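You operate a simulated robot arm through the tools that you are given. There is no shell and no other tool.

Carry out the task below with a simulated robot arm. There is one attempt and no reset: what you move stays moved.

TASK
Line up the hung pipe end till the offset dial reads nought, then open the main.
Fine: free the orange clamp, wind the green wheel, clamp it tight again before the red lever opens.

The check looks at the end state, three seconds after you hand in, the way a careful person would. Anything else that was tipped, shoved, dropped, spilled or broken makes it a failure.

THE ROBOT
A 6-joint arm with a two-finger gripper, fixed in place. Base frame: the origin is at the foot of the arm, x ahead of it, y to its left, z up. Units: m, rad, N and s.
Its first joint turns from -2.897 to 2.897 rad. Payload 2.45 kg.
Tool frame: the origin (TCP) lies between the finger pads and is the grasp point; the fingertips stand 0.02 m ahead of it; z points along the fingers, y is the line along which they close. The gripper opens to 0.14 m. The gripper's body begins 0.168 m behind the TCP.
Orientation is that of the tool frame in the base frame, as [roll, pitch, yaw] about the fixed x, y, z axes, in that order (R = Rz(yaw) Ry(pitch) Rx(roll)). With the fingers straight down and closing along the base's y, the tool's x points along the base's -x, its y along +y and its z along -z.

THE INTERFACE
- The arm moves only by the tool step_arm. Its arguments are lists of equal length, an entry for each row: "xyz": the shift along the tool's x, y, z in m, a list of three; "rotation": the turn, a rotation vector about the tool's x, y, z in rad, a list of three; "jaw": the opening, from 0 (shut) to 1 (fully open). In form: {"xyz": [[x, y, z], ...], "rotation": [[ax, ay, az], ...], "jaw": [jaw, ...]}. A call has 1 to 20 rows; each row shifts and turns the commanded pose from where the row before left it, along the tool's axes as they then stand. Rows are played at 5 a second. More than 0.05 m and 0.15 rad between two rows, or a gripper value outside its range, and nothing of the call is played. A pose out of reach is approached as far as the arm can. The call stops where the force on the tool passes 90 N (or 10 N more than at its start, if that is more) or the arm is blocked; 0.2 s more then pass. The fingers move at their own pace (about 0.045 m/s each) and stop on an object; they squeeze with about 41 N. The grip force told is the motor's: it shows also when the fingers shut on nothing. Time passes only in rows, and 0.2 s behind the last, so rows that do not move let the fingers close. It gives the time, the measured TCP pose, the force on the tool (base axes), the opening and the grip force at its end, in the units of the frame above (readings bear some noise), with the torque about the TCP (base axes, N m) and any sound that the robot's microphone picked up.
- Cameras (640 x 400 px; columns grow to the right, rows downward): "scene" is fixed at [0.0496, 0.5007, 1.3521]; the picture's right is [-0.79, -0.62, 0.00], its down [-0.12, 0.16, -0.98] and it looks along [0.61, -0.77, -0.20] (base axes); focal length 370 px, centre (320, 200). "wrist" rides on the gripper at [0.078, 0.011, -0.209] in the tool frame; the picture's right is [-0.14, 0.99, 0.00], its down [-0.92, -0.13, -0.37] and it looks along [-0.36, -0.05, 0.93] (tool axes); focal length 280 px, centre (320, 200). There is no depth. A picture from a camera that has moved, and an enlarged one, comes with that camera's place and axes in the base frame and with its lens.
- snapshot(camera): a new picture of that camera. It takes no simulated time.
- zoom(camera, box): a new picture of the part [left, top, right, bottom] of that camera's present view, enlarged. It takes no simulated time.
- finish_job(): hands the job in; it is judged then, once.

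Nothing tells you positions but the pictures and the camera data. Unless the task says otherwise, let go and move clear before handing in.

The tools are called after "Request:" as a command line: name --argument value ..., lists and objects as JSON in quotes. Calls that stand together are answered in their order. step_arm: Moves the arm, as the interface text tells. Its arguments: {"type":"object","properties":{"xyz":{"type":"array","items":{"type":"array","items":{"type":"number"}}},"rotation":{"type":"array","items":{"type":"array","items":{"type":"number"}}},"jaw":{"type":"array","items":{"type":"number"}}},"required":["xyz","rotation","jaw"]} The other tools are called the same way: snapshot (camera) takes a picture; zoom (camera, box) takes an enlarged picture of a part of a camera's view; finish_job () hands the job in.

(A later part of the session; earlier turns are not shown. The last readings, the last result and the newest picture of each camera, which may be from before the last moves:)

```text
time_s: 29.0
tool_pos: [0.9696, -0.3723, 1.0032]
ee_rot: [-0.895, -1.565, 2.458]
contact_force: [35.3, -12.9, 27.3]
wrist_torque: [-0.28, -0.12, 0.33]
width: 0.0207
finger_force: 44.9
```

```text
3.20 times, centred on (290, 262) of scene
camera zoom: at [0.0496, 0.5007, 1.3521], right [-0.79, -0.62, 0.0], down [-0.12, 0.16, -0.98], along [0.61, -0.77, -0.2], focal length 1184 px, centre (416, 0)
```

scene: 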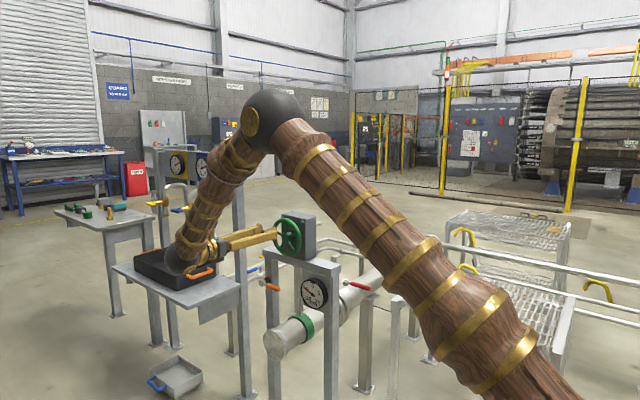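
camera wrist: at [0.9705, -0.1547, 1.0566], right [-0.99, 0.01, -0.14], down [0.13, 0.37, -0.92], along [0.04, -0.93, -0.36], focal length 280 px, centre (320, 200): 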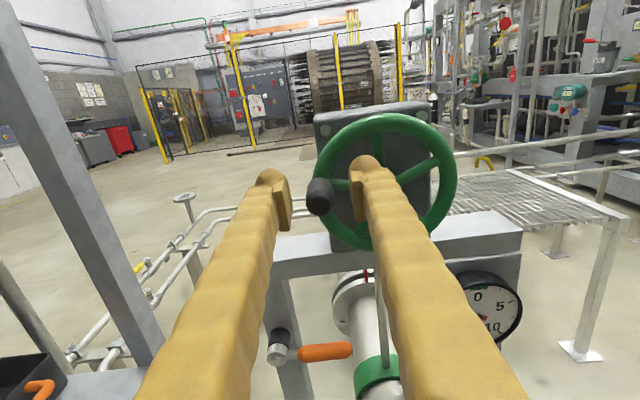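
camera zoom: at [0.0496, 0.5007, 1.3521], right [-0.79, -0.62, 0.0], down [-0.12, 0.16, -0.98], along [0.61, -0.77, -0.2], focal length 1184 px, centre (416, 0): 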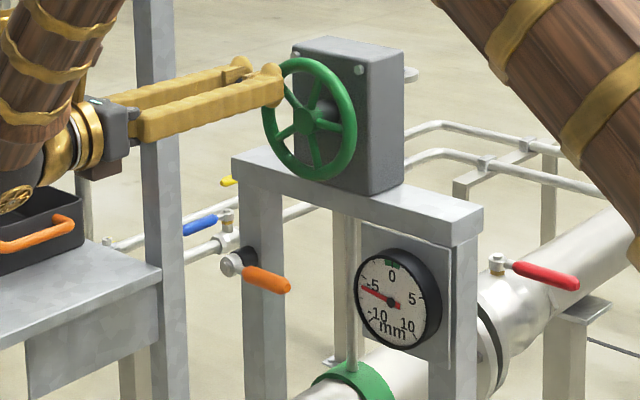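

The wheel turned, but the needle dropped further towards -10, so clockwise is the wrong way. I'll look closer at the dial before winding counter-clockwise.

Request:
zoom --camera "scene" --box '[295, 272, 340, 312]'

Request:
snapshot --camera "scene"

```text
10.00 times, centred on (318, 292) of scene
camera zoom: at [0.0496, 0.5007, 1.3521], right [-0.79, -0.62, 0.0], down [-0.12, 0.16, -0.98], along [0.61, -0.77, -0.2], focal length 3698 px, centre (345, -720)
```

zoom: 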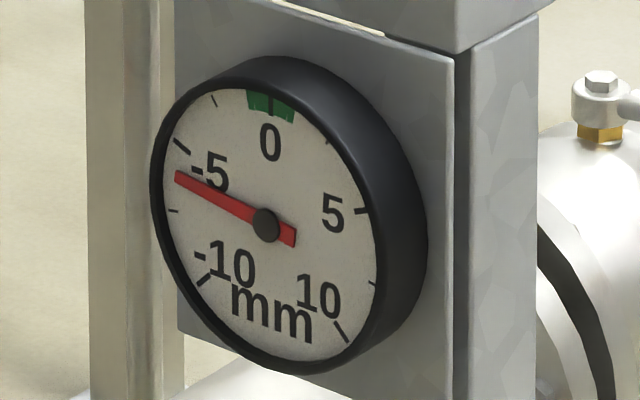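

```text
taken
```

scene: 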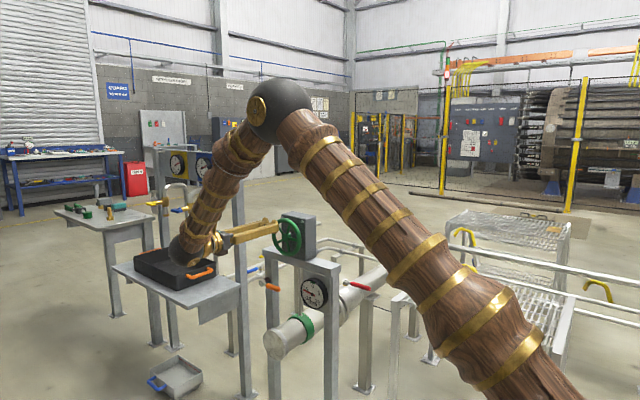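

The needle now reads about -6.3, so 0.4 rad made about 1.2 mm. I need roughly 2.1 rad counter-clockwise and will wind the first radian now.

Request:
step_arm --xyz '[[-0.00518, -0.00358, 0], [-0.00551, -0.00305, 0], [-0.00578, -0.00249, 0], [-0.00601, -0.0019, 0], [-0.00616, -0.00129, 0], [-0.00626, -0.00066, 0], [-0.0063, -4e-05, 0], [-0.00627, 0.00059, 0], [-0.00618, 0.00122, 0], [-0.00603, 0.00182, 0]]' --rotation '[[0, 0, 0], [0, 0, 0], [0, 0, 0], [0, 0, 0], [0, 0, 0], [0, 0, 0], [0, 0, 0], [0, 0, 0], [0, 0, 0], [0, 0, 0]]' --jaw '[0.1, 0.1, 0.1, 0.1, 0.1, 0.1, 0.1, 0.1, 0.1, 0.1]'

Request:
zoom --camera "wrist" --box '[240, 120, 400, 240]'

Request:
zoom --camera "scene" --box '[295, 272, 340, 312]'

Request:
zoom --camera "scene" --box '[230, 200, 350, 325]'

```text
time_s: 31.2
tool_pos: [0.9776, -0.3719, 0.9387]
ee_rot: [-0.133, -1.57, 1.694]
contact_force: [36.5, 17.5, -17.9]
wrist_torque: [0.24, -0.11, 0.41]
width: 0.0209
finger_force: 45.5
```

```text
3.33 times, centred on (320, 180) of wrist
camera zoom: at [0.9681, -0.1625, 1.017], right [-0.99, 0.01, -0.14], down [0.13, 0.37, -0.92], along [0.04, -0.93, -0.36], focal length 935 px, centre (320, 267)
```

zoom: 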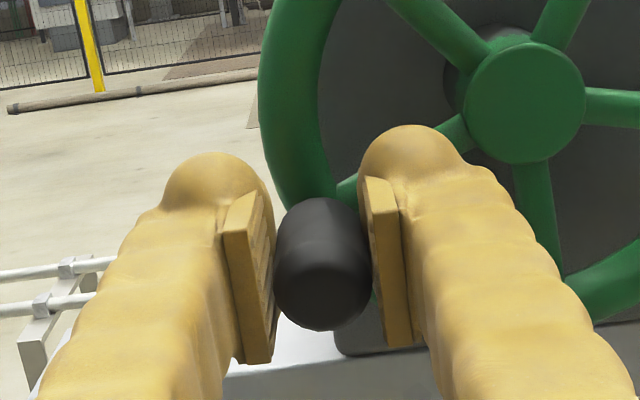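

```text
10.00 times, centred on (318, 292) of scene
camera zoom: at [0.0496, 0.5007, 1.3521], right [-0.79, -0.62, 0.0], down [-0.12, 0.16, -0.98], along [0.61, -0.77, -0.2], focal length 3698 px, centre (345, -720)
```

zoom: 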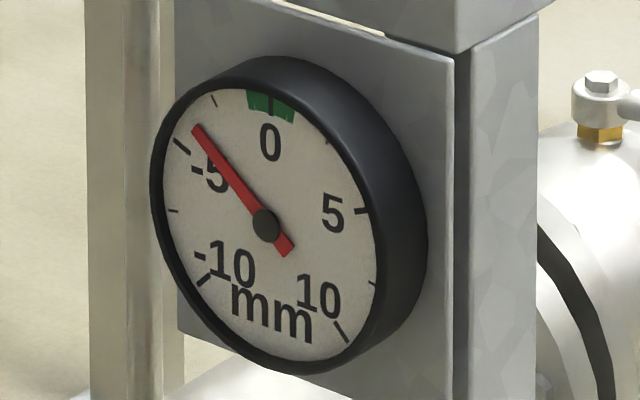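

```text
3.20 times, centred on (290, 262) of scene
camera zoom: at [0.0496, 0.5007, 1.3521], right [-0.79, -0.62, 0.0], down [-0.12, 0.16, -0.98], along [0.61, -0.77, -0.2], focal length 1184 px, centre (416, 0)
```

zoom: 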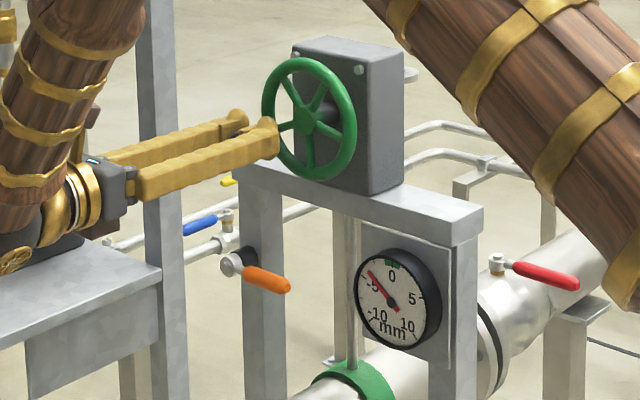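

The needle rose to about -4.0, so a radian gives about 2.3 mm. I'll wind another radian counter-clockwise.

Request:
step_arm --xyz '[[-0.0064, 0.00106, 0], [-0.00564, 0.00303, 0], [-0.00529, 0.00359, 0], [-0.00492, 0.00409, 0], [-0.00449, 0.00456, 0], [-0.004, 0.00498, 0], [-0.0035, 0.00536, 0], [-0.00294, 0.00569, 0], [-0.00235, 0.00594, 0], [-0.00176, 0.00616, 0]]' --rotation '[[0, 0, 0], [0, 0, 0], [0, 0, 0], [0, 0, 0], [0, 0, 0], [0, 0, 0], [0, 0, 0], [0, 0, 0], [0, 0, 0], [0, 0, 0]]' --jaw '[0.1, 0.1, 0.1, 0.1, 0.1, 0.1, 0.1, 0.1, 0.1, 0.1]'

Request:
zoom --camera "wrist" --box '[240, 120, 400, 240]'

Request:
zoom --camera "scene" --box '[295, 272, 340, 312]'

Request:
zoom --camera "scene" --box '[230, 200, 350, 325]'

```text
time_s: 33.4
tool_pos: [0.9324, -0.3731, 0.9027]
ee_rot: [-0.837, -1.563, 2.395]
contact_force: [-10.6, 19.7, 66.1]
wrist_torque: [-0.48, 0.04, -0.21]
width: 0.0208
finger_force: 45.8
```

```text
3.33 times, centred on (320, 180) of wrist
camera zoom: at [0.9229, -0.1625, 0.9793], right [-0.99, 0.01, -0.14], down [0.14, 0.36, -0.92], along [0.04, -0.93, -0.36], focal length 935 px, centre (320, 267)
```

zoom: 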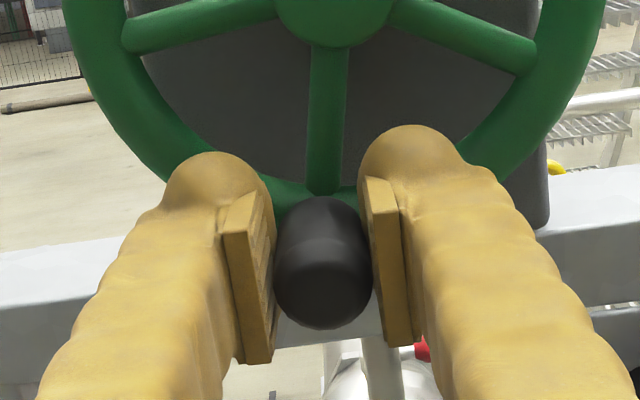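

```text
10.00 times, centred on (318, 292) of scene
camera zoom: at [0.0496, 0.5007, 1.3521], right [-0.79, -0.62, 0.0], down [-0.12, 0.16, -0.98], along [0.61, -0.77, -0.2], focal length 3698 px, centre (345, -720)
```

zoom: 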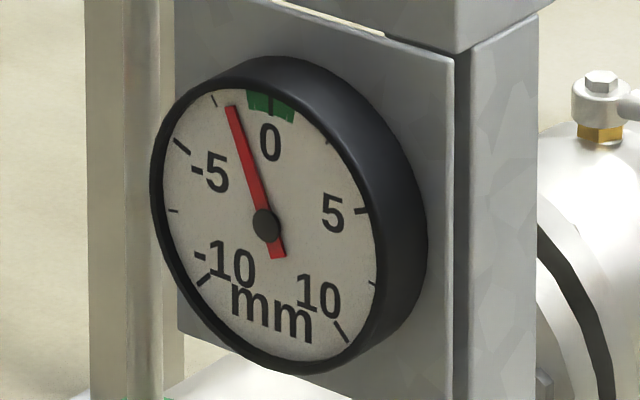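

```text
3.20 times, centred on (290, 262) of scene
camera zoom: at [0.0496, 0.5007, 1.3521], right [-0.79, -0.62, 0.0], down [-0.12, 0.16, -0.98], along [0.61, -0.77, -0.2], focal length 1184 px, centre (416, 0)
```

zoom: 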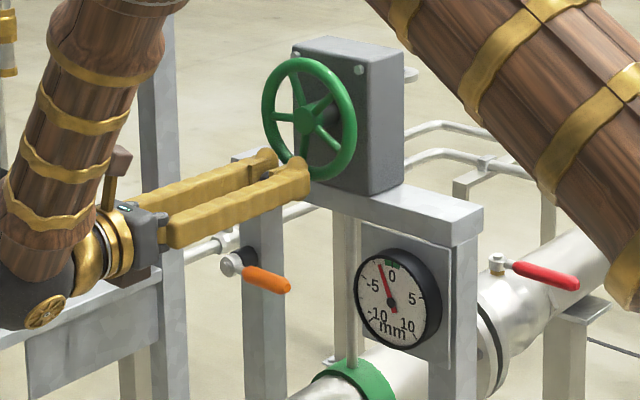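

The needle is at about -1.7, and the grip is pulling a little outward. I'll correct the arc and wind about half a radian more.

Request:
step_arm --xyz '[[0.0027, 0.0081, 0], [-0.0002, 0.0062, 0], [0.0005, 0.0061, 0], [0.0011, 0.0061, 0], [0.0017, 0.0059, 0]]' --rotation '[[0, 0, 0], [0, 0, 0], [0, 0, 0], [0, 0, 0], [0, 0, 0]]' --jaw '[0.1, 0.1, 0.1, 0.1, 0.1]'

Request:
zoom --camera "wrist" --box '[240, 120, 400, 240]'

Request:
zoom --camera "scene" --box '[295, 272, 340, 312]'

```text
time_s: 34.6
tool_pos: [0.8998, -0.3721, 0.9038]
ee_rot: [-1.106, -1.567, 2.666]
contact_force: [15.7, -37.0, 31.8]
wrist_torque: [-0.33, -0.04, 0.17]
width: 0.0209
finger_force: 44.7
```

```text
3.33 times, centred on (320, 180) of wrist
camera zoom: at [0.8903, -0.1627, 0.9822], right [-0.99, 0.01, -0.14], down [0.13, 0.37, -0.92], along [0.04, -0.93, -0.36], focal length 935 px, centre (320, 267)
```

zoom: 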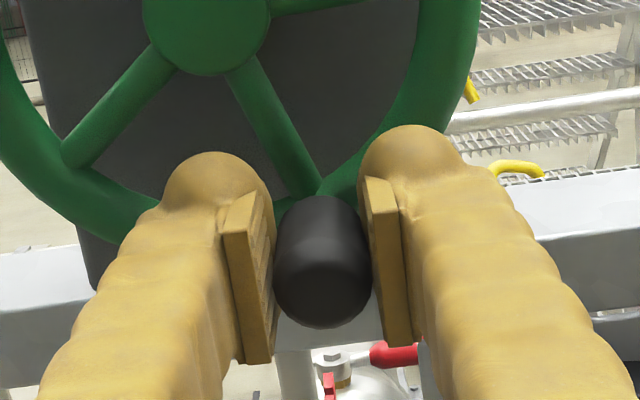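

```text
10.00 times, centred on (318, 292) of scene
camera zoom: at [0.0496, 0.5007, 1.3521], right [-0.79, -0.62, 0.0], down [-0.12, 0.16, -0.98], along [0.61, -0.77, -0.2], focal length 3698 px, centre (345, -720)
```

zoom: 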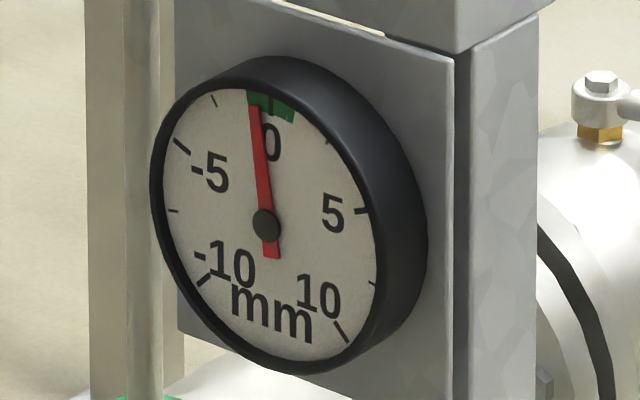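

The needle is just inside the green at about -0.75. I'll wind another 0.3 rad.

Request:
step_arm --xyz '[[0.0023, 0.0058, 0], [0.0028, 0.0054, 0], [0.0034, 0.0052, 0], [0, 0, 0]]' --rotation '[[0, 0, 0], [0, 0, 0], [0, 0, 0], [0, 0, 0]]' --jaw '[0.1, 0.1, 0.1, 0.1]'

Request:
zoom --camera "scene" --box '[295, 272, 340, 312]'

Request:
zoom --camera "scene" --box '[310, 277, 328, 297]'

```text
time_s: 35.6
tool_pos: [0.8823, -0.3725, 0.9136]
ee_rot: [-1.051, -1.569, 2.607]
contact_force: [17.5, -65.1, 18.8]
wrist_torque: [-0.35, -0.03, 0.08]
width: 0.0212
finger_force: 44.8
```

```text
10.00 times, centred on (318, 292) of scene
camera zoom: at [0.0496, 0.5007, 1.3521], right [-0.79, -0.62, 0.0], down [-0.12, 0.16, -0.98], along [0.61, -0.77, -0.2], focal length 3698 px, centre (345, -720)
```

zoom: 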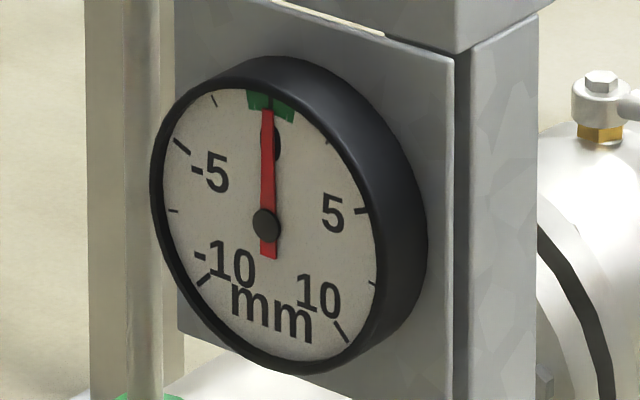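

```text
16.00 times, centred on (319, 287) of scene
camera zoom: at [0.0496, 0.5007, 1.3521], right [-0.79, -0.62, 0.0], down [-0.12, 0.16, -0.98], along [0.61, -0.77, -0.2], focal length 5917 px, centre (336, -1192)
```

zoom: 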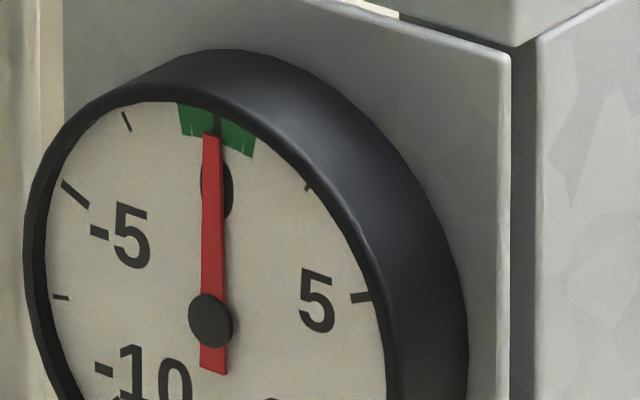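

The needle now stands on nought to within about 0.1 mm. I'll release the handle, back away and check it from the front.

Request:
step_arm --xyz '[[0, 0, 0], [0, 0, 0], [0, 0, 0], [0, 0, -0.03], [0, 0, -0.04], [0, 0, -0.04], [0, 0, -0.04], [0, 0, -0.04]]' --rotation '[[0, 0, 0], [0, 0, 0], [0, 0, 0], [0, 0, 0], [0, 0, 0], [0, 0, 0], [0, 0, 0], [0, 0, 0]]' --jaw '[0.35, 0.35, 0.35, 0.35, 0.35, 0.35, 0.35, 0.35]'

Request:
snapshot --camera "wrist"

Request:
zoom --camera "scene" --box '[310, 277, 328, 297]'

```text
time_s: 37.4
tool_pos: [0.8873, -0.1827, 0.9132]
ee_rot: [-1.03, -1.569, 2.59]
contact_force: [0.0, -0.5, -1.3]
wrist_torque: [-0.02, 0.0, 0.0]
width: 0.0489
finger_force: 0.1
```

```text
taken
camera wrist: at [0.8775, 0.0279, 0.9904], right [-0.99, 0.01, -0.14], down [0.13, 0.37, -0.92], along [0.04, -0.93, -0.36], focal length 280 px, centre (320, 200)
```

wrist: 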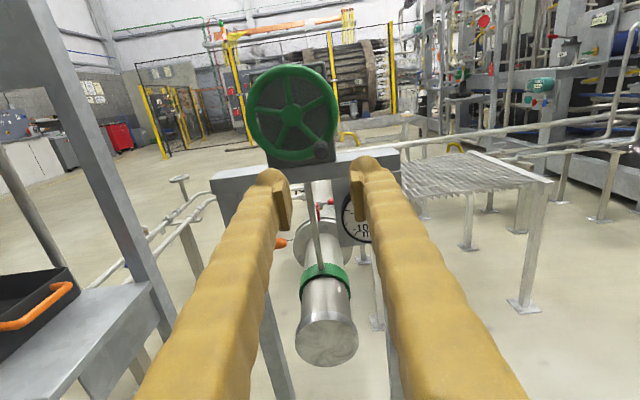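

```text
16.00 times, centred on (319, 287) of scene
camera zoom: at [0.0496, 0.5007, 1.3521], right [-0.79, -0.62, 0.0], down [-0.12, 0.16, -0.98], along [0.61, -0.77, -0.2], focal length 5917 px, centre (336, -1192)
```

zoom: 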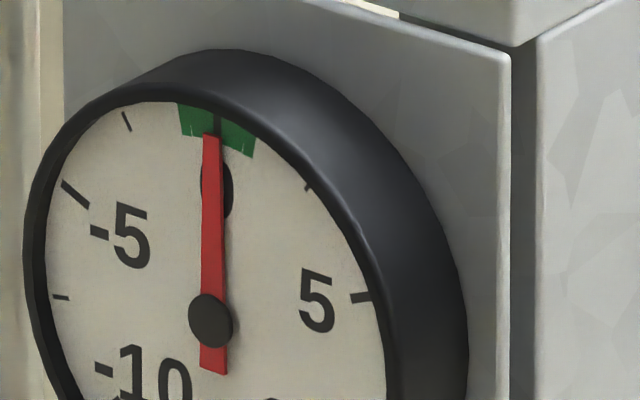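

The needle stayed put after release. I'll shift so that the wrist camera sees the dial squarely.

Request:
step_arm --xyz '[[-0.0295, 0.019, 0], [-0.0295, 0.019, 0], [-0.0295, 0.019, 0], [-0.0295, 0.019, 0]]' --rotation '[[0, 0, 0], [0, 0, 0], [0, 0, 0], [0, 0, 0]]' --jaw '[0.35, 0.35, 0.35, 0.35]'

Request:
snapshot --camera "wrist"

Request:
zoom --camera "wrist" --box '[290, 110, 370, 180]'

```text
time_s: 38.4
tool_pos: [0.8097, -0.1809, 0.7954]
ee_rot: [-1.062, -1.569, 2.625]
contact_force: [-0.6, -0.2, -0.4]
wrist_torque: [0.03, 0.02, -0.01]
width: 0.0493
finger_force: 0.1
```

```text
taken
camera wrist: at [0.8013, 0.0293, 0.8717], right [-0.99, 0.01, -0.14], down [0.13, 0.37, -0.92], along [0.04, -0.93, -0.36], focal length 280 px, centre (320, 200)
```

wrist: 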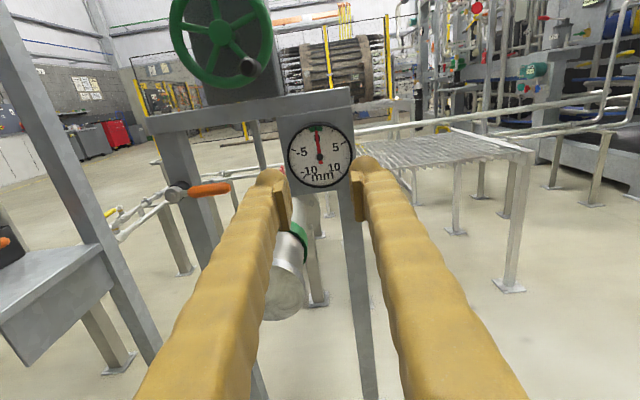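

```text
5.71 times, centred on (330, 145) of wrist
camera zoom: at [0.8013, 0.0293, 0.8717], right [-0.99, 0.01, -0.14], down [0.13, 0.37, -0.92], along [0.04, -0.93, -0.36], focal length 1602 px, centre (263, 514)
```

zoom: 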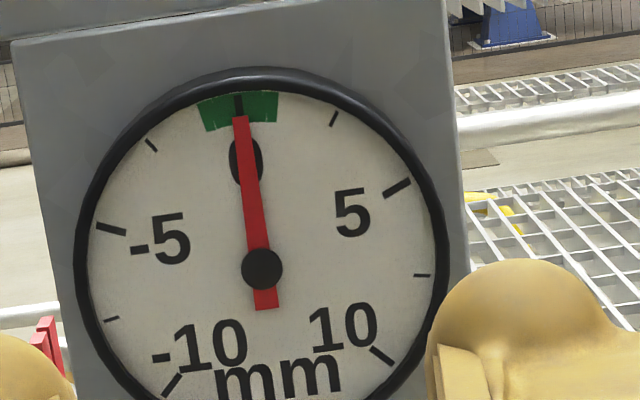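

From the front the needle sits on nought within a few hundredths of a millimetre. Next I'll go back to the orange lever, rolled to match its horizontal position.

Request:
step_arm --xyz '[[-0.0135, -0.047, 0], [-0.0135, -0.047, 0], [-0.0135, -0.047, 0], [-0.0135, -0.047, 0], [0, 0, 0], [0, 0, 0], [0, 0, 0], [0, 0, 0], [0, 0, 0], [0, 0, 0], [0, 0, 0], [0, 0, 0], [0, 0, 0], [0, 0, 0], [0, 0, 0]]' --rotation '[[0, 0, 0], [0, 0, 0], [0, 0, 0], [0, 0, 0], [0, 0, -0.1428], [0, 0, -0.1428], [0, 0, -0.1428], [0, 0, -0.1428], [0, 0, -0.1428], [0, 0, -0.1428], [0, 0, -0.1428], [0, 0, -0.1428], [0, 0, -0.1428], [0, 0, -0.1428], [0, 0, -0.1428]]' --jaw '[0.35, 0.35, 0.35, 0.35, 0.35, 0.35, 0.35, 0.35, 0.35, 0.35, 0.35, 0.35, 0.35, 0.35, 0.35]'

Request:
snapshot --camera "wrist"

Request:
zoom --camera "wrist" --box '[260, 60, 380, 180]'

```text
time_s: 41.6
tool_pos: [0.9977, -0.1831, 0.7404]
ee_rot: [1.57, -0.001, -0.009]
contact_force: [-0.1, -0.1, 0.0]
wrist_torque: [0.0, -0.03, -0.01]
width: 0.0491
finger_force: 0.1
```

```text
taken
camera wrist: at [1.0777, 0.0259, 0.7511], right [-0.14, 0.0, 0.99], down [-0.92, 0.38, -0.13], along [-0.37, -0.93, -0.05], focal length 280 px, centre (320, 200)
```

wrist: 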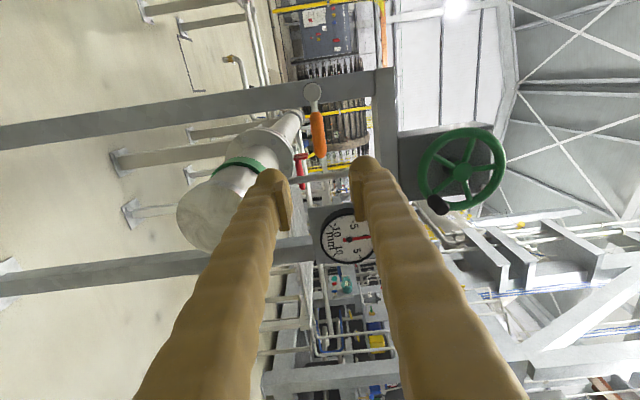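

```text
3.33 times, centred on (320, 120) of wrist
camera zoom: at [1.0777, 0.0259, 0.7511], right [-0.14, 0.0, 0.99], down [-0.92, 0.38, -0.13], along [-0.37, -0.93, -0.05], focal length 935 px, centre (320, 467)
```

zoom: 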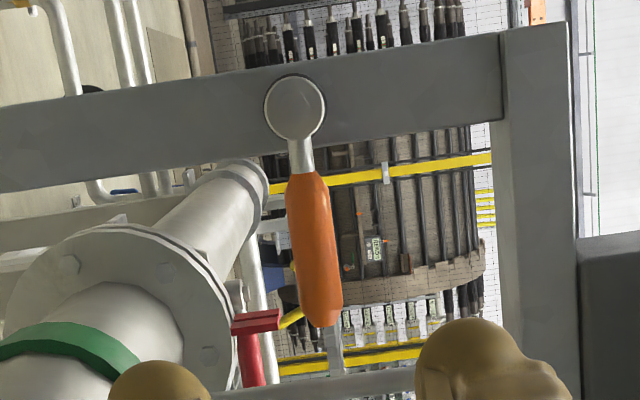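

The lever is where I left it, and the flange marks now look level. I'll go in and grip the lever again.

Request:
step_arm --xyz '[[0, 0, 0.025], [0, 0, 0.025], [0, 0, 0.025], [0, 0, 0.025], [0, 0, 0.025], [0, 0, 0.025], [0, 0, 0.025], [0, 0, 0.025], [0, 0, 0.025], [0, 0, 0.015], [0, 0, 0], [0, 0, 0], [0, 0, 0]]' --rotation '[[0, 0, 0], [0, 0, 0], [0, 0, 0], [0, 0, 0], [0, 0, 0], [0, 0, 0], [0, 0, 0], [0, 0, 0], [0, 0, 0], [0, 0, 0], [0, 0, 0], [0, 0, 0], [0, 0, 0]]' --jaw '[0.35, 0.35, 0.35, 0.35, 0.35, 0.35, 0.35, 0.35, 0.35, 0.35, 0.1, 0.1, 0.1]'

Request:
zoom --camera "wrist" --box '[220, 60, 420, 260]'

```text
time_s: 44.4
tool_pos: [0.9941, -0.4218, 0.7407]
ee_rot: [1.567, 0.0, -0.009]
contact_force: [1.8, -3.1, -7.2]
wrist_torque: [0.03, -0.01, 0.11]
width: 0.0188
finger_force: 3.8
```

```text
2.00 times, centred on (320, 160) of wrist
camera zoom: at [1.0743, -0.2127, 0.7513], right [-0.14, 0.0, 0.99], down [-0.92, 0.38, -0.13], along [-0.37, -0.93, -0.05], focal length 561 px, centre (320, 280)
```

zoom: 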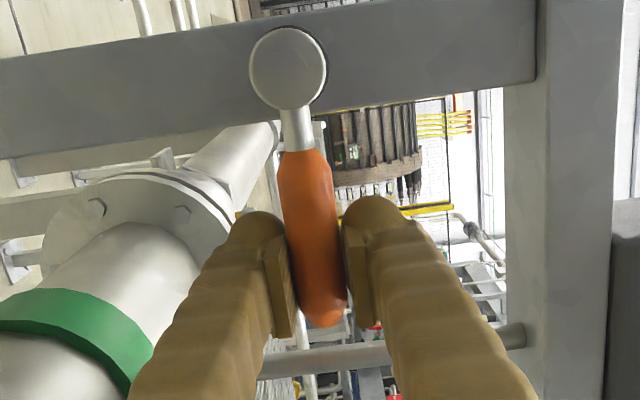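

The grip is firm again. I'll swing the lever back down, first about half of the way.

Request:
step_arm --xyz '[[0.0005, -0.0075, 0], [0.0005, -0.0075, 0], [0.0004, -0.0075, 0], [0.0004, -0.0075, 0], [0.0004, -0.0075, 0], [0.0004, -0.0075, 0]]' --rotation '[[0, 0, 0.1], [0, 0, 0.1], [0, 0, 0.1], [0, 0, 0.1], [0, 0, 0.1], [0, 0, 0.1]]' --jaw '[0.1, 0.1, 0.1, 0.1, 0.1, 0.1]'

Request:
zoom --camera "wrist" --box '[220, 60, 420, 260]'

```text
time_s: 45.8
tool_pos: [1.0095, -0.4218, 0.699]
ee_rot: [1.57, -0.603, -0.01]
contact_force: [-17.8, 17.6, -20.4]
wrist_torque: [0.1, 0.65, -0.06]
width: 0.0167
finger_force: 42.5
```

```text
2.00 times, centred on (320, 160) of wrist
camera zoom: at [1.0687, -0.2133, 0.7512], right [-0.67, 0.01, 0.74], down [-0.68, 0.37, -0.63], along [-0.28, -0.93, -0.25], focal length 561 px, centre (320, 280)
```

zoom: 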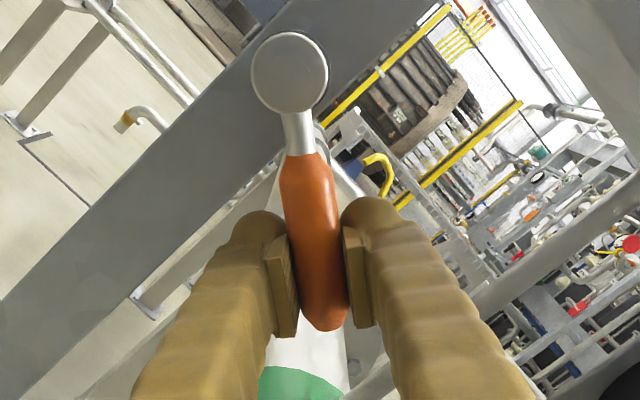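

The lever follows well at about 55°. I'll continue down nearly to vertical.

Request:
step_arm --xyz '[[-0.0006, -0.0075, 0], [0.0004, -0.0075, 0], [0.0004, -0.0075, 0], [0.0004, -0.0075, 0], [0.0004, -0.0075, 0], [0.0004, -0.0075, 0], [0.0004, -0.0075, 0], [0.0004, -0.0075, 0]]' --rotation '[[0, 0, 0.1], [0, 0, 0.1], [0, 0, 0.1], [0, 0, 0.1], [0, 0, 0.1], [0, 0, 0.1], [0, 0, 0.1], [0, 0, 0.1]]' --jaw '[0.1, 0.1, 0.1, 0.1, 0.1, 0.1, 0.1, 0.1]'

Request:
zoom --camera "wrist" --box '[220, 60, 420, 260]'

```text
time_s: 47.6
tool_pos: [1.0589, -0.4233, 0.6673]
ee_rot: [1.558, -1.405, 0.004]
contact_force: [-2.6, 34.2, -6.5]
wrist_torque: [-0.17, 0.07, 0.06]
width: 0.0166
finger_force: 42.0
```

```text
2.00 times, centred on (320, 160) of wrist
camera zoom: at [1.0617, -0.2142, 0.7458], right [-1.0, 0.01, 0.03], down [-0.02, 0.37, -0.93], along [-0.02, -0.93, -0.37], focal length 561 px, centre (320, 280)
```

zoom: 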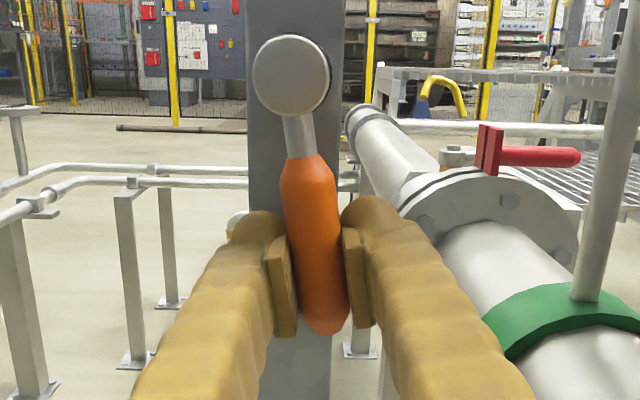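

The lever is about 9° off vertical. I'll press it home onto its tight stop.

Request:
step_arm --xyz '[[0.0001, -0.00375, 0], [0.0001, -0.00375, 0], [0.0001, -0.00375, 0], [0.0001, -0.00375, 0]]' --rotation '[[0, 0, 0.05], [0, 0, 0.05], [0, 0, 0.05], [0, 0, 0.05]]' --jaw '[0.1, 0.1, 0.1, 0.1]'

Request:
zoom --camera "wrist" --box '[220, 60, 420, 260]'

```text
time_s: 48.6
tool_pos: [1.0693, -0.4252, 0.667]
ee_rot: [-1.488, -1.542, 3.044]
contact_force: [-45.0, 33.0, 6.2]
wrist_torque: [0.03, 1.6, -0.16]
width: 0.0171
finger_force: 42.7
```

```text
2.00 times, centred on (320, 160) of wrist
camera zoom: at [1.0597, -0.2145, 0.7438], right [-0.99, 0.01, -0.17], down [0.16, 0.36, -0.92], along [0.05, -0.93, -0.36], focal length 561 px, centre (320, 280)
```

zoom: 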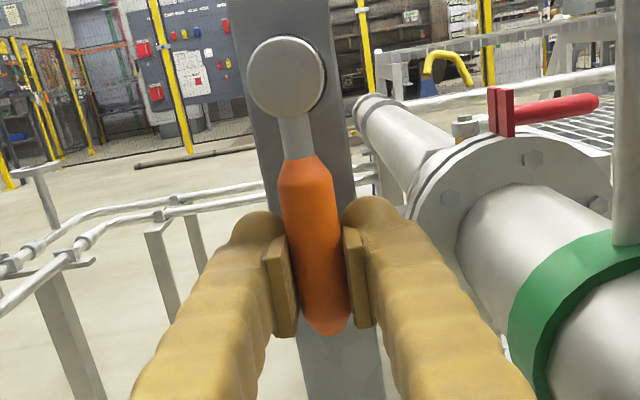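

The lever is at the stop with 45 N on it. I'll give it a small extra push, then relax, open and back out.

Request:
step_arm --xyz '[[0, -0.0015, 0], [0, 0, 0]]' --rotation '[[0, 0, 0.02], [0, 0, 0]]' --jaw '[0.1, 0.1]'

Request:
step_arm --xyz '[[0, 0.001, 0], [0, 0, 0], [0, 0, 0], [0, 0, -0.02], [0, 0, -0.04], [0, 0, -0.04], [0, 0, -0.04], [0, 0, -0.04]]' --rotation '[[0, 0, 0], [0, 0, 0], [0, 0, 0], [0, 0, 0], [0, 0, 0], [0, 0, 0], [0, 0, 0], [0, 0, 0]]' --jaw '[0.3, 0.4, 0.4, 0.4, 0.4, 0.4, 0.4, 0.4]'

Request:
snapshot --camera "wrist"

Request:
snapshot --camera "scene"

Request:
zoom --camera "wrist" --box '[270, 80, 370, 180]'

```text
time_s: 49.0
tool_pos: [1.0707, -0.4249, 0.6668]
ee_rot: [-1.495, -1.525, 3.05]
contact_force: [-15.4, 8.7, 7.9]
wrist_torque: [-0.05, 1.61, -0.01]
width: 0.0176
finger_force: 42.8
stopped in row 2: the force on the tool passed its limit at 94 N (the readings are from after the stop); the commanded pose is now the measured one
```

```text
time_s: 50.9
tool_pos: [1.0707, -0.2436, 0.6669]
ee_rot: [-1.523, -1.524, 3.076]
contact_force: [0.1, -0.4, -0.2]
wrist_torque: [0.03, 0.0, 0.01]
width: 0.056
finger_force: 0.0
```

```text
taken
camera wrist: at [1.0608, -0.0335, 0.7433], right [-0.98, 0.02, -0.18], down [0.18, 0.36, -0.91], along [0.05, -0.93, -0.36], focal length 280 px, centre (320, 200)
```

wrist: 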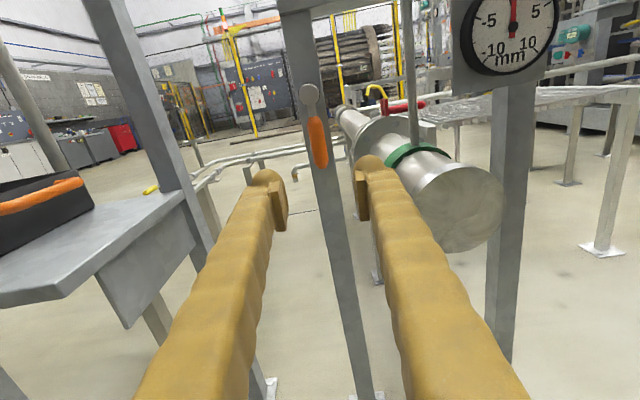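

```text
taken
```

scene: 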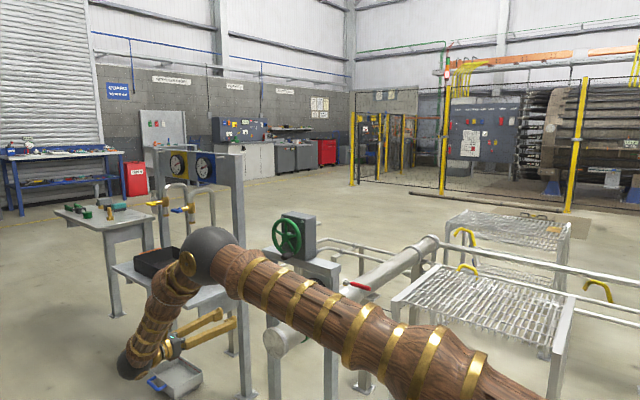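

```text
4.00 times, centred on (320, 130) of wrist
camera zoom: at [1.0608, -0.0335, 0.7433], right [-0.98, 0.02, -0.18], down [0.18, 0.36, -0.91], along [0.05, -0.93, -0.36], focal length 1122 px, centre (320, 480)
```

zoom: 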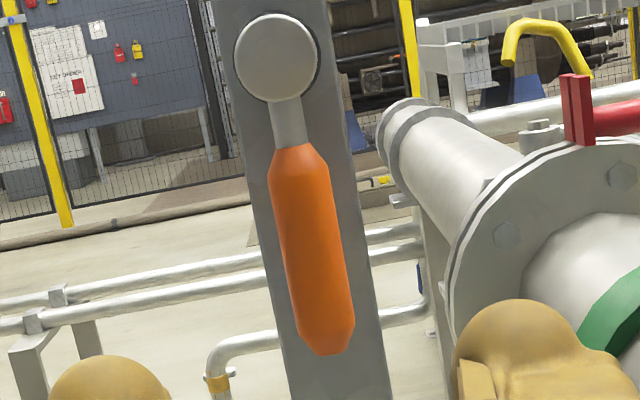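

The orange lever hangs vertically against its stop again, and the dial still reads nought. I'll rise clear, then turn to look at the red lever behind the frame.

Request:
step_arm --xyz '[[0, 0, -0.05], [0.04, 0.027, -0.002], [0.04, 0.027, -0.002], [0.04, 0.027, -0.002], [0.04, 0.027, -0.002], [0.04, 0.027, -0.002], [0.04, 0.027, -0.002], [0.04, 0.027, -0.002], [0.04, 0.027, -0.002], [0.04, 0.027, -0.002], [0.04, 0.027, -0.002], [0.04, 0.027, -0.002], [0.04, 0.027, -0.002]]' --rotation '[[0, 0, -0.045], [0, 0, 0], [0, 0, 0], [0, 0, 0], [0, 0, 0], [0, 0, 0], [0, 0, 0], [0, 0, 0], [0, 0, 0], [0, 0, 0], [0, 0, 0], [0, 0, 0], [0, 0, 0]]' --jaw '[0.4, 0.4, 0.4, 0.4, 0.4, 0.4, 0.4, 0.4, 0.4, 0.4, 0.4, 0.4, 0.4]'

Request:
snapshot --camera "scene"

Request:
zoom --camera "scene" --box '[310, 277, 328, 297]'

Request:
zoom --camera "scene" --box '[320, 260, 400, 330]'

```text
time_s: 53.6
tool_pos: [0.7491, -0.1655, 1.1457]
ee_rot: [-0.403, -1.566, 1.959]
contact_force: [0.6, 0.3, -0.4]
wrist_torque: [-0.05, 0.0, 0.0]
width: 0.0561
finger_force: 0.1
```

```text
taken
```

scene: 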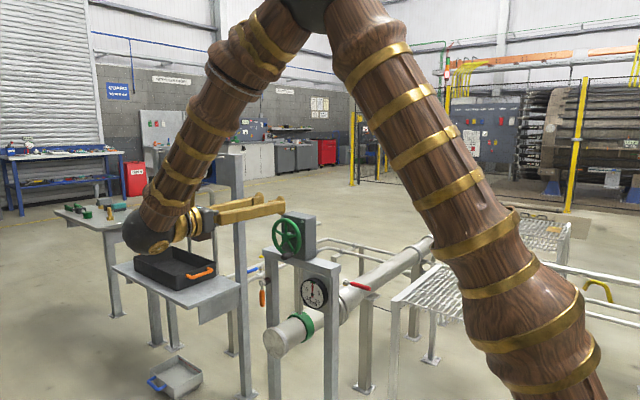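

```text
16.00 times, centred on (319, 287) of scene
camera zoom: at [0.0496, 0.5007, 1.3521], right [-0.79, -0.62, 0.0], down [-0.12, 0.16, -0.98], along [0.61, -0.77, -0.2], focal length 5917 px, centre (336, -1192)
```

zoom: 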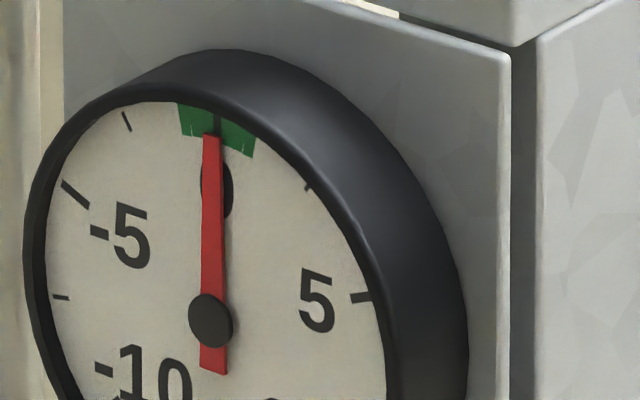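

```text
5.71 times, centred on (360, 295) of scene
camera zoom: at [0.0496, 0.5007, 1.3521], right [-0.79, -0.62, 0.0], down [-0.12, 0.16, -0.98], along [0.61, -0.77, -0.2], focal length 2113 px, centre (91, -343)
```

zoom: 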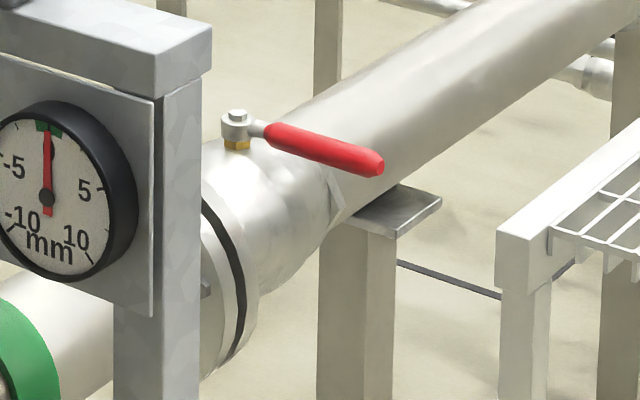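

The dial still reads nought. I'll now point the tool outward and 45° down, with the camera on top.

Request:
step_arm --xyz '[[0, 0, 0], [0, 0, 0], [0, 0, 0], [0, 0, 0], [0, 0, 0], [0, 0, 0], [0, 0, 0], [0, 0, 0], [0, 0, 0], [0, 0, 0], [0, 0, 0], [0, 0, 0]]' --rotation '[[0.1309, 0, 0], [0.1309, 0, 0], [0.1309, 0, 0], [0.1309, 0, 0], [0.1309, 0, 0], [0.1309, 0, 0], [0, -0.1309, 0], [0, -0.1309, 0], [0, -0.1309, 0], [0, -0.1309, 0], [0, -0.1309, 0], [0, -0.1309, 0]]' --jaw '[0.4, 0.4, 0.4, 0.4, 0.4, 0.4, 0.4, 0.4, 0.4, 0.4, 0.4, 0.4]'

Request:
snapshot --camera "wrist"

Request:
snapshot --camera "scene"

```text
time_s: 56.2
tool_pos: [0.75, -0.165, 1.1454]
ee_rot: [3.141, -0.788, -0.8]
contact_force: [-0.9, -0.3, 0.6]
wrist_torque: [0.02, 0.01, 0.0]
width: 0.0562
finger_force: 0.1
```

```text
taken
camera wrist: at [0.6765, -0.1052, 1.3474], right [-0.78, -0.62, -0.1], down [-0.54, 0.74, -0.39], along [0.32, -0.25, -0.91], focal length 280 px, centre (320, 200)
```

wrist: 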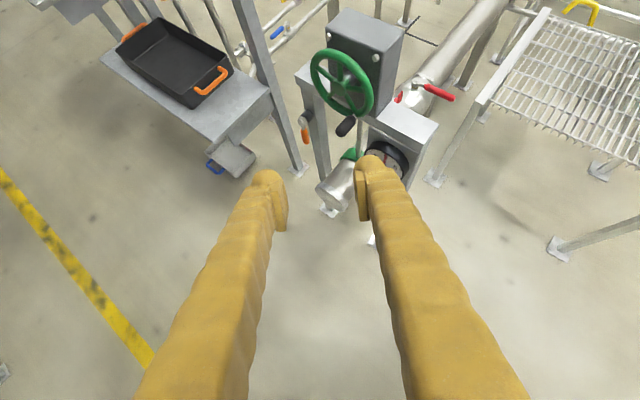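

```text
taken
```

scene: 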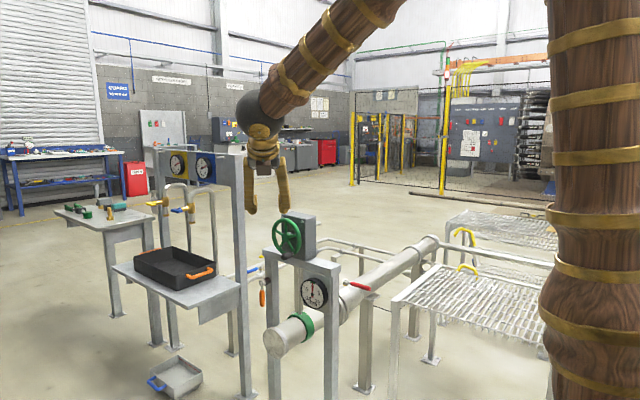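

The tool points outward and down. I'll travel past the right end of the beam to hover above the valve.

Request:
step_arm --xyz '[[0.01155, 0.02887, 0.03323], [0.01155, 0.02887, 0.03323], [0.01155, 0.02887, 0.03323], [0.01155, 0.02887, 0.03323], [0.01155, 0.02887, 0.03323], [0.01155, 0.02887, 0.03323], [0.01155, 0.02887, 0.03323], [0.01155, 0.02887, 0.03323], [0.01155, 0.02887, 0.03323], [0.01155, 0.02887, 0.03323], [0.01155, 0.02887, 0.03323], [0.01155, 0.02887, 0.03323], [0.01155, 0.02887, 0.03323]]' --rotation '[[0, 0, 0], [0, 0, 0], [0, 0, 0], [0, 0, 0], [0, 0, 0], [0, 0, 0], [0, 0, 0], [0, 0, 0], [0, 0, 0], [0, 0, 0], [0, 0, 0], [0, 0, 0], [0, 0, 0]]' --jaw '[0.4, 0.4, 0.4, 0.4, 0.4, 0.4, 0.4, 0.4, 0.4, 0.4, 0.4, 0.4, 0.4]'

Request:
snapshot --camera "wrist"

Request:
snapshot --camera "scene"

```text
time_s: 59.0
tool_pos: [0.7655, -0.7245, 0.9487]
ee_rot: [-3.141, -0.79, -0.8]
contact_force: [0.6, -0.1, 0.4]
wrist_torque: [0.04, 0.03, -0.04]
width: 0.0558
finger_force: 0.0
```

```text
taken
camera wrist: at [0.6921, -0.6643, 1.151], right [-0.78, -0.62, -0.1], down [-0.54, 0.74, -0.4], along [0.32, -0.25, -0.91], focal length 280 px, centre (320, 200)
```

wrist: 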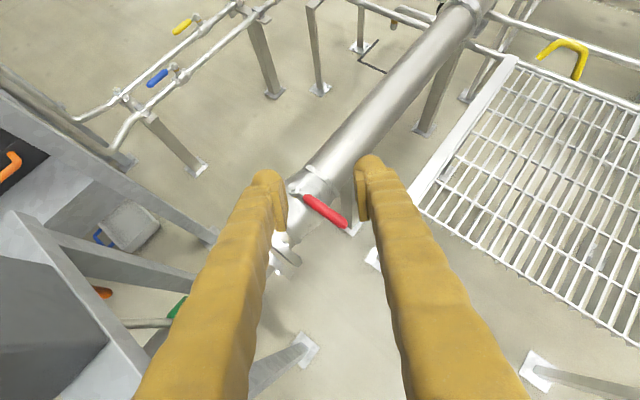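

```text
taken
```

scene: 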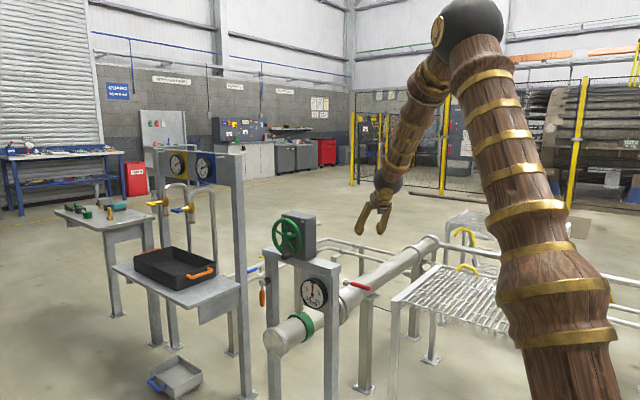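

Request:
zoom --camera "wrist" --box '[260, 150, 380, 270]'

Request:
zoom --camera "scene" --box '[320, 260, 400, 330]'

```text
3.33 times, centred on (320, 210) of wrist
camera zoom: at [0.6921, -0.6643, 1.151], right [-0.78, -0.62, -0.1], down [-0.54, 0.74, -0.4], along [0.32, -0.25, -0.91], focal length 935 px, centre (320, 167)
```

zoom: 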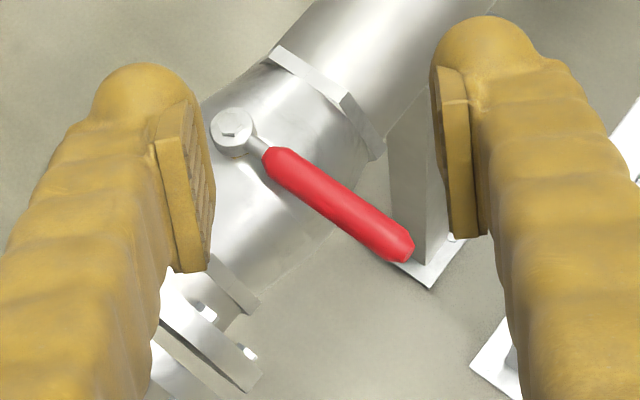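

```text
5.71 times, centred on (360, 295) of scene
camera zoom: at [0.0496, 0.5007, 1.3521], right [-0.79, -0.62, 0.0], down [-0.12, 0.16, -0.98], along [0.61, -0.77, -0.2], focal length 2113 px, centre (91, -343)
```

zoom: 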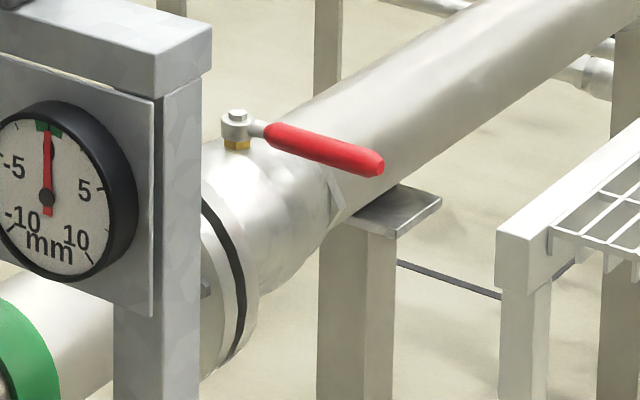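

The red lever's pivot is at about (0.919, -0.789, 0.66), and its tip points along -x to (0.797, -0.797). A flange sits on the +y side, so it most likely opens towards -y. I'll shut the fingers, steepen the tool, and hover beside the lever's +y side.

Request:
step_arm --xyz '[[0, 0, 0], [0, 0, 0], [-0.01305, -0.0069, 0.0425], [-0.01305, -0.0069, 0.0425], [-0.01305, -0.0069, 0.0425], [-0.01305, -0.0069, 0.0425]]' --rotation '[[0, -0.0875, 0], [0, -0.0875, 0], [0, 0, 0], [0, 0, 0], [0, 0, 0], [0, 0, 0]]' --jaw '[0, 0, 0, 0, 0, 0]'

Request:
snapshot --camera "wrist"

Request:
snapshot --camera "scene"

```text
time_s: 60.5
tool_pos: [0.8224, -0.7421, 0.7808]
ee_rot: [-3.14, -0.615, -0.802]
contact_force: [0.3, -0.9, 0.8]
wrist_torque: [-0.01, 0.05, 0.03]
width: 0.0
finger_force: 29.9
out of reach, approached as far as the arm can: row 1
```

```text
taken
camera wrist: at [0.7761, -0.7087, 0.9966], right [-0.79, -0.61, -0.08], down [-0.58, 0.78, -0.23], along [0.2, -0.14, -0.97], focal length 280 px, centre (320, 200)
```

wrist: 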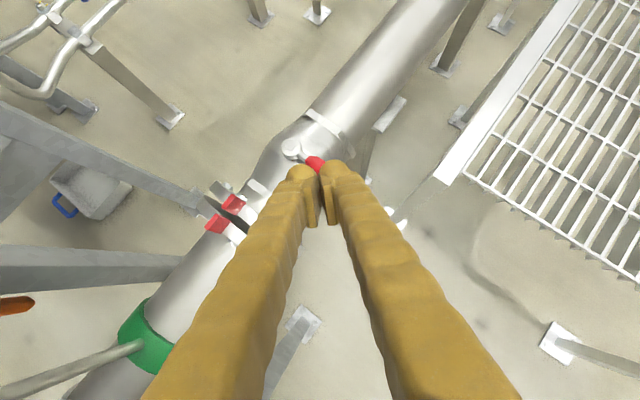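

```text
taken
```

scene: 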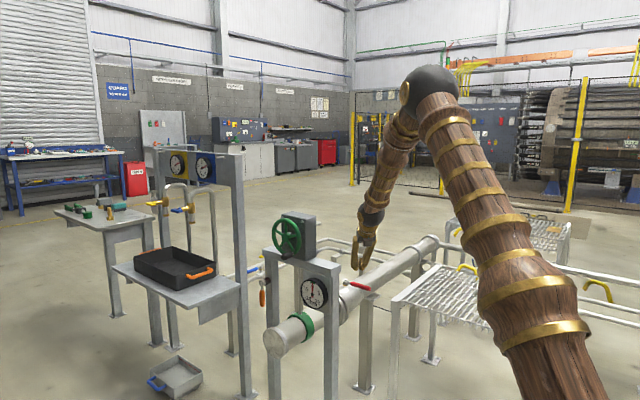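

The arm reaches this pose, and the shut fingers hang just beside the lever. I'll go down on the lever's +y side.

Request:
step_arm --xyz '[[-0.01478, -0.001, 0.01822], [-0.01478, -0.001, 0.01822], [-0.01478, -0.001, 0.01822], [-0.01478, -0.001, 0.01822], [-0.01478, -0.001, 0.01822]]' --rotation '[[0, 0, 0], [0, 0, 0], [0, 0, 0], [0, 0, 0], [0, 0, 0]]' --jaw '[0, 0, 0, 0, 0]'

Request:
snapshot --camera "wrist"

Request:
zoom --camera "wrist" --box '[240, 100, 400, 240]'

Request:
zoom --camera "scene" --box '[320, 250, 400, 320]'

```text
time_s: 61.6
tool_pos: [0.8178, -0.732, 0.6582]
ee_rot: [-3.033, -0.595, -1.005]
contact_force: [0.3, -0.2, -0.1]
wrist_torque: [0.03, 0.1, -0.03]
width: 0.0
finger_force: 29.8
```

```text
taken
camera wrist: at [0.7622, -0.7065, 0.873], right [-0.86, -0.48, -0.17], down [-0.45, 0.87, -0.2], along [0.24, -0.1, -0.97], focal length 280 px, centre (320, 200)
```

wrist: 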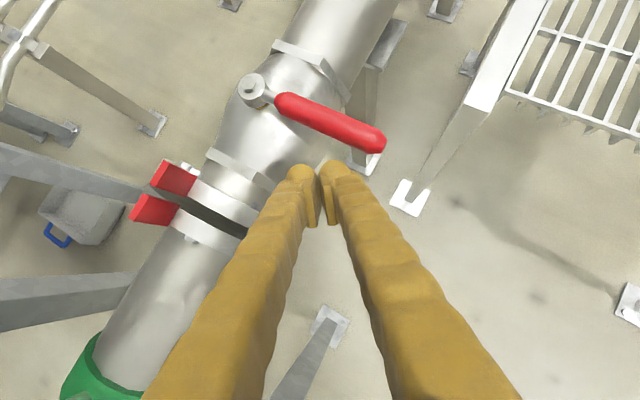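

```text
2.86 times, centred on (320, 170) of wrist
camera zoom: at [0.7622, -0.7065, 0.873], right [-0.86, -0.48, -0.17], down [-0.45, 0.87, -0.2], along [0.24, -0.1, -0.97], focal length 801 px, centre (320, 286)
```

zoom: 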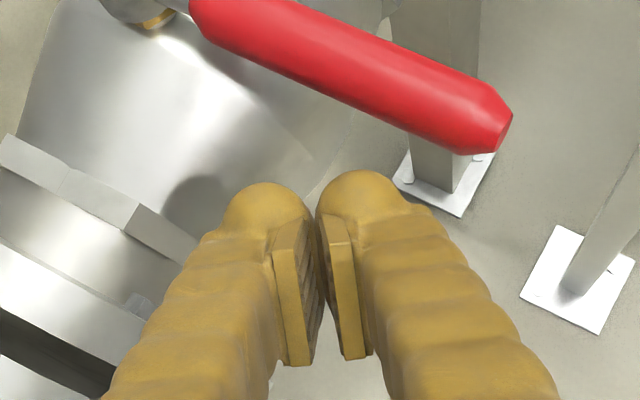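

```text
5.71 times, centred on (360, 285) of scene
camera zoom: at [0.0496, 0.5007, 1.3521], right [-0.79, -0.62, 0.0], down [-0.12, 0.16, -0.98], along [0.61, -0.77, -0.2], focal length 2113 px, centre (91, -286)
```

zoom: 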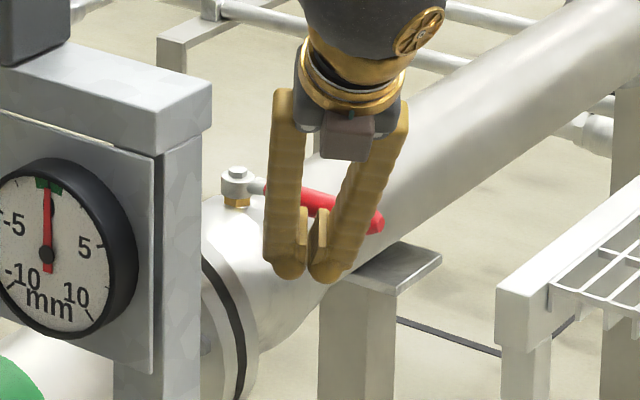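

The fingers are down beside the lever, with no contact yet. The measured orientation differs a little from what I commanded, so I'll wait one row and re-read it.

Request:
step_arm --xyz '[[0, 0, 0], [0, 0, 0]]' --rotation '[[0, 0, 0], [0, 0, 0]]' --jaw '[0, 0]'

```text
time_s: 62.2
tool_pos: [0.8214, -0.7323, 0.6595]
ee_rot: [-3.14, -0.616, -0.801]
contact_force: [-0.3, -0.2, -0.8]
wrist_torque: [0.03, -0.02, 0.02]
width: 0.0
finger_force: 28.9
```

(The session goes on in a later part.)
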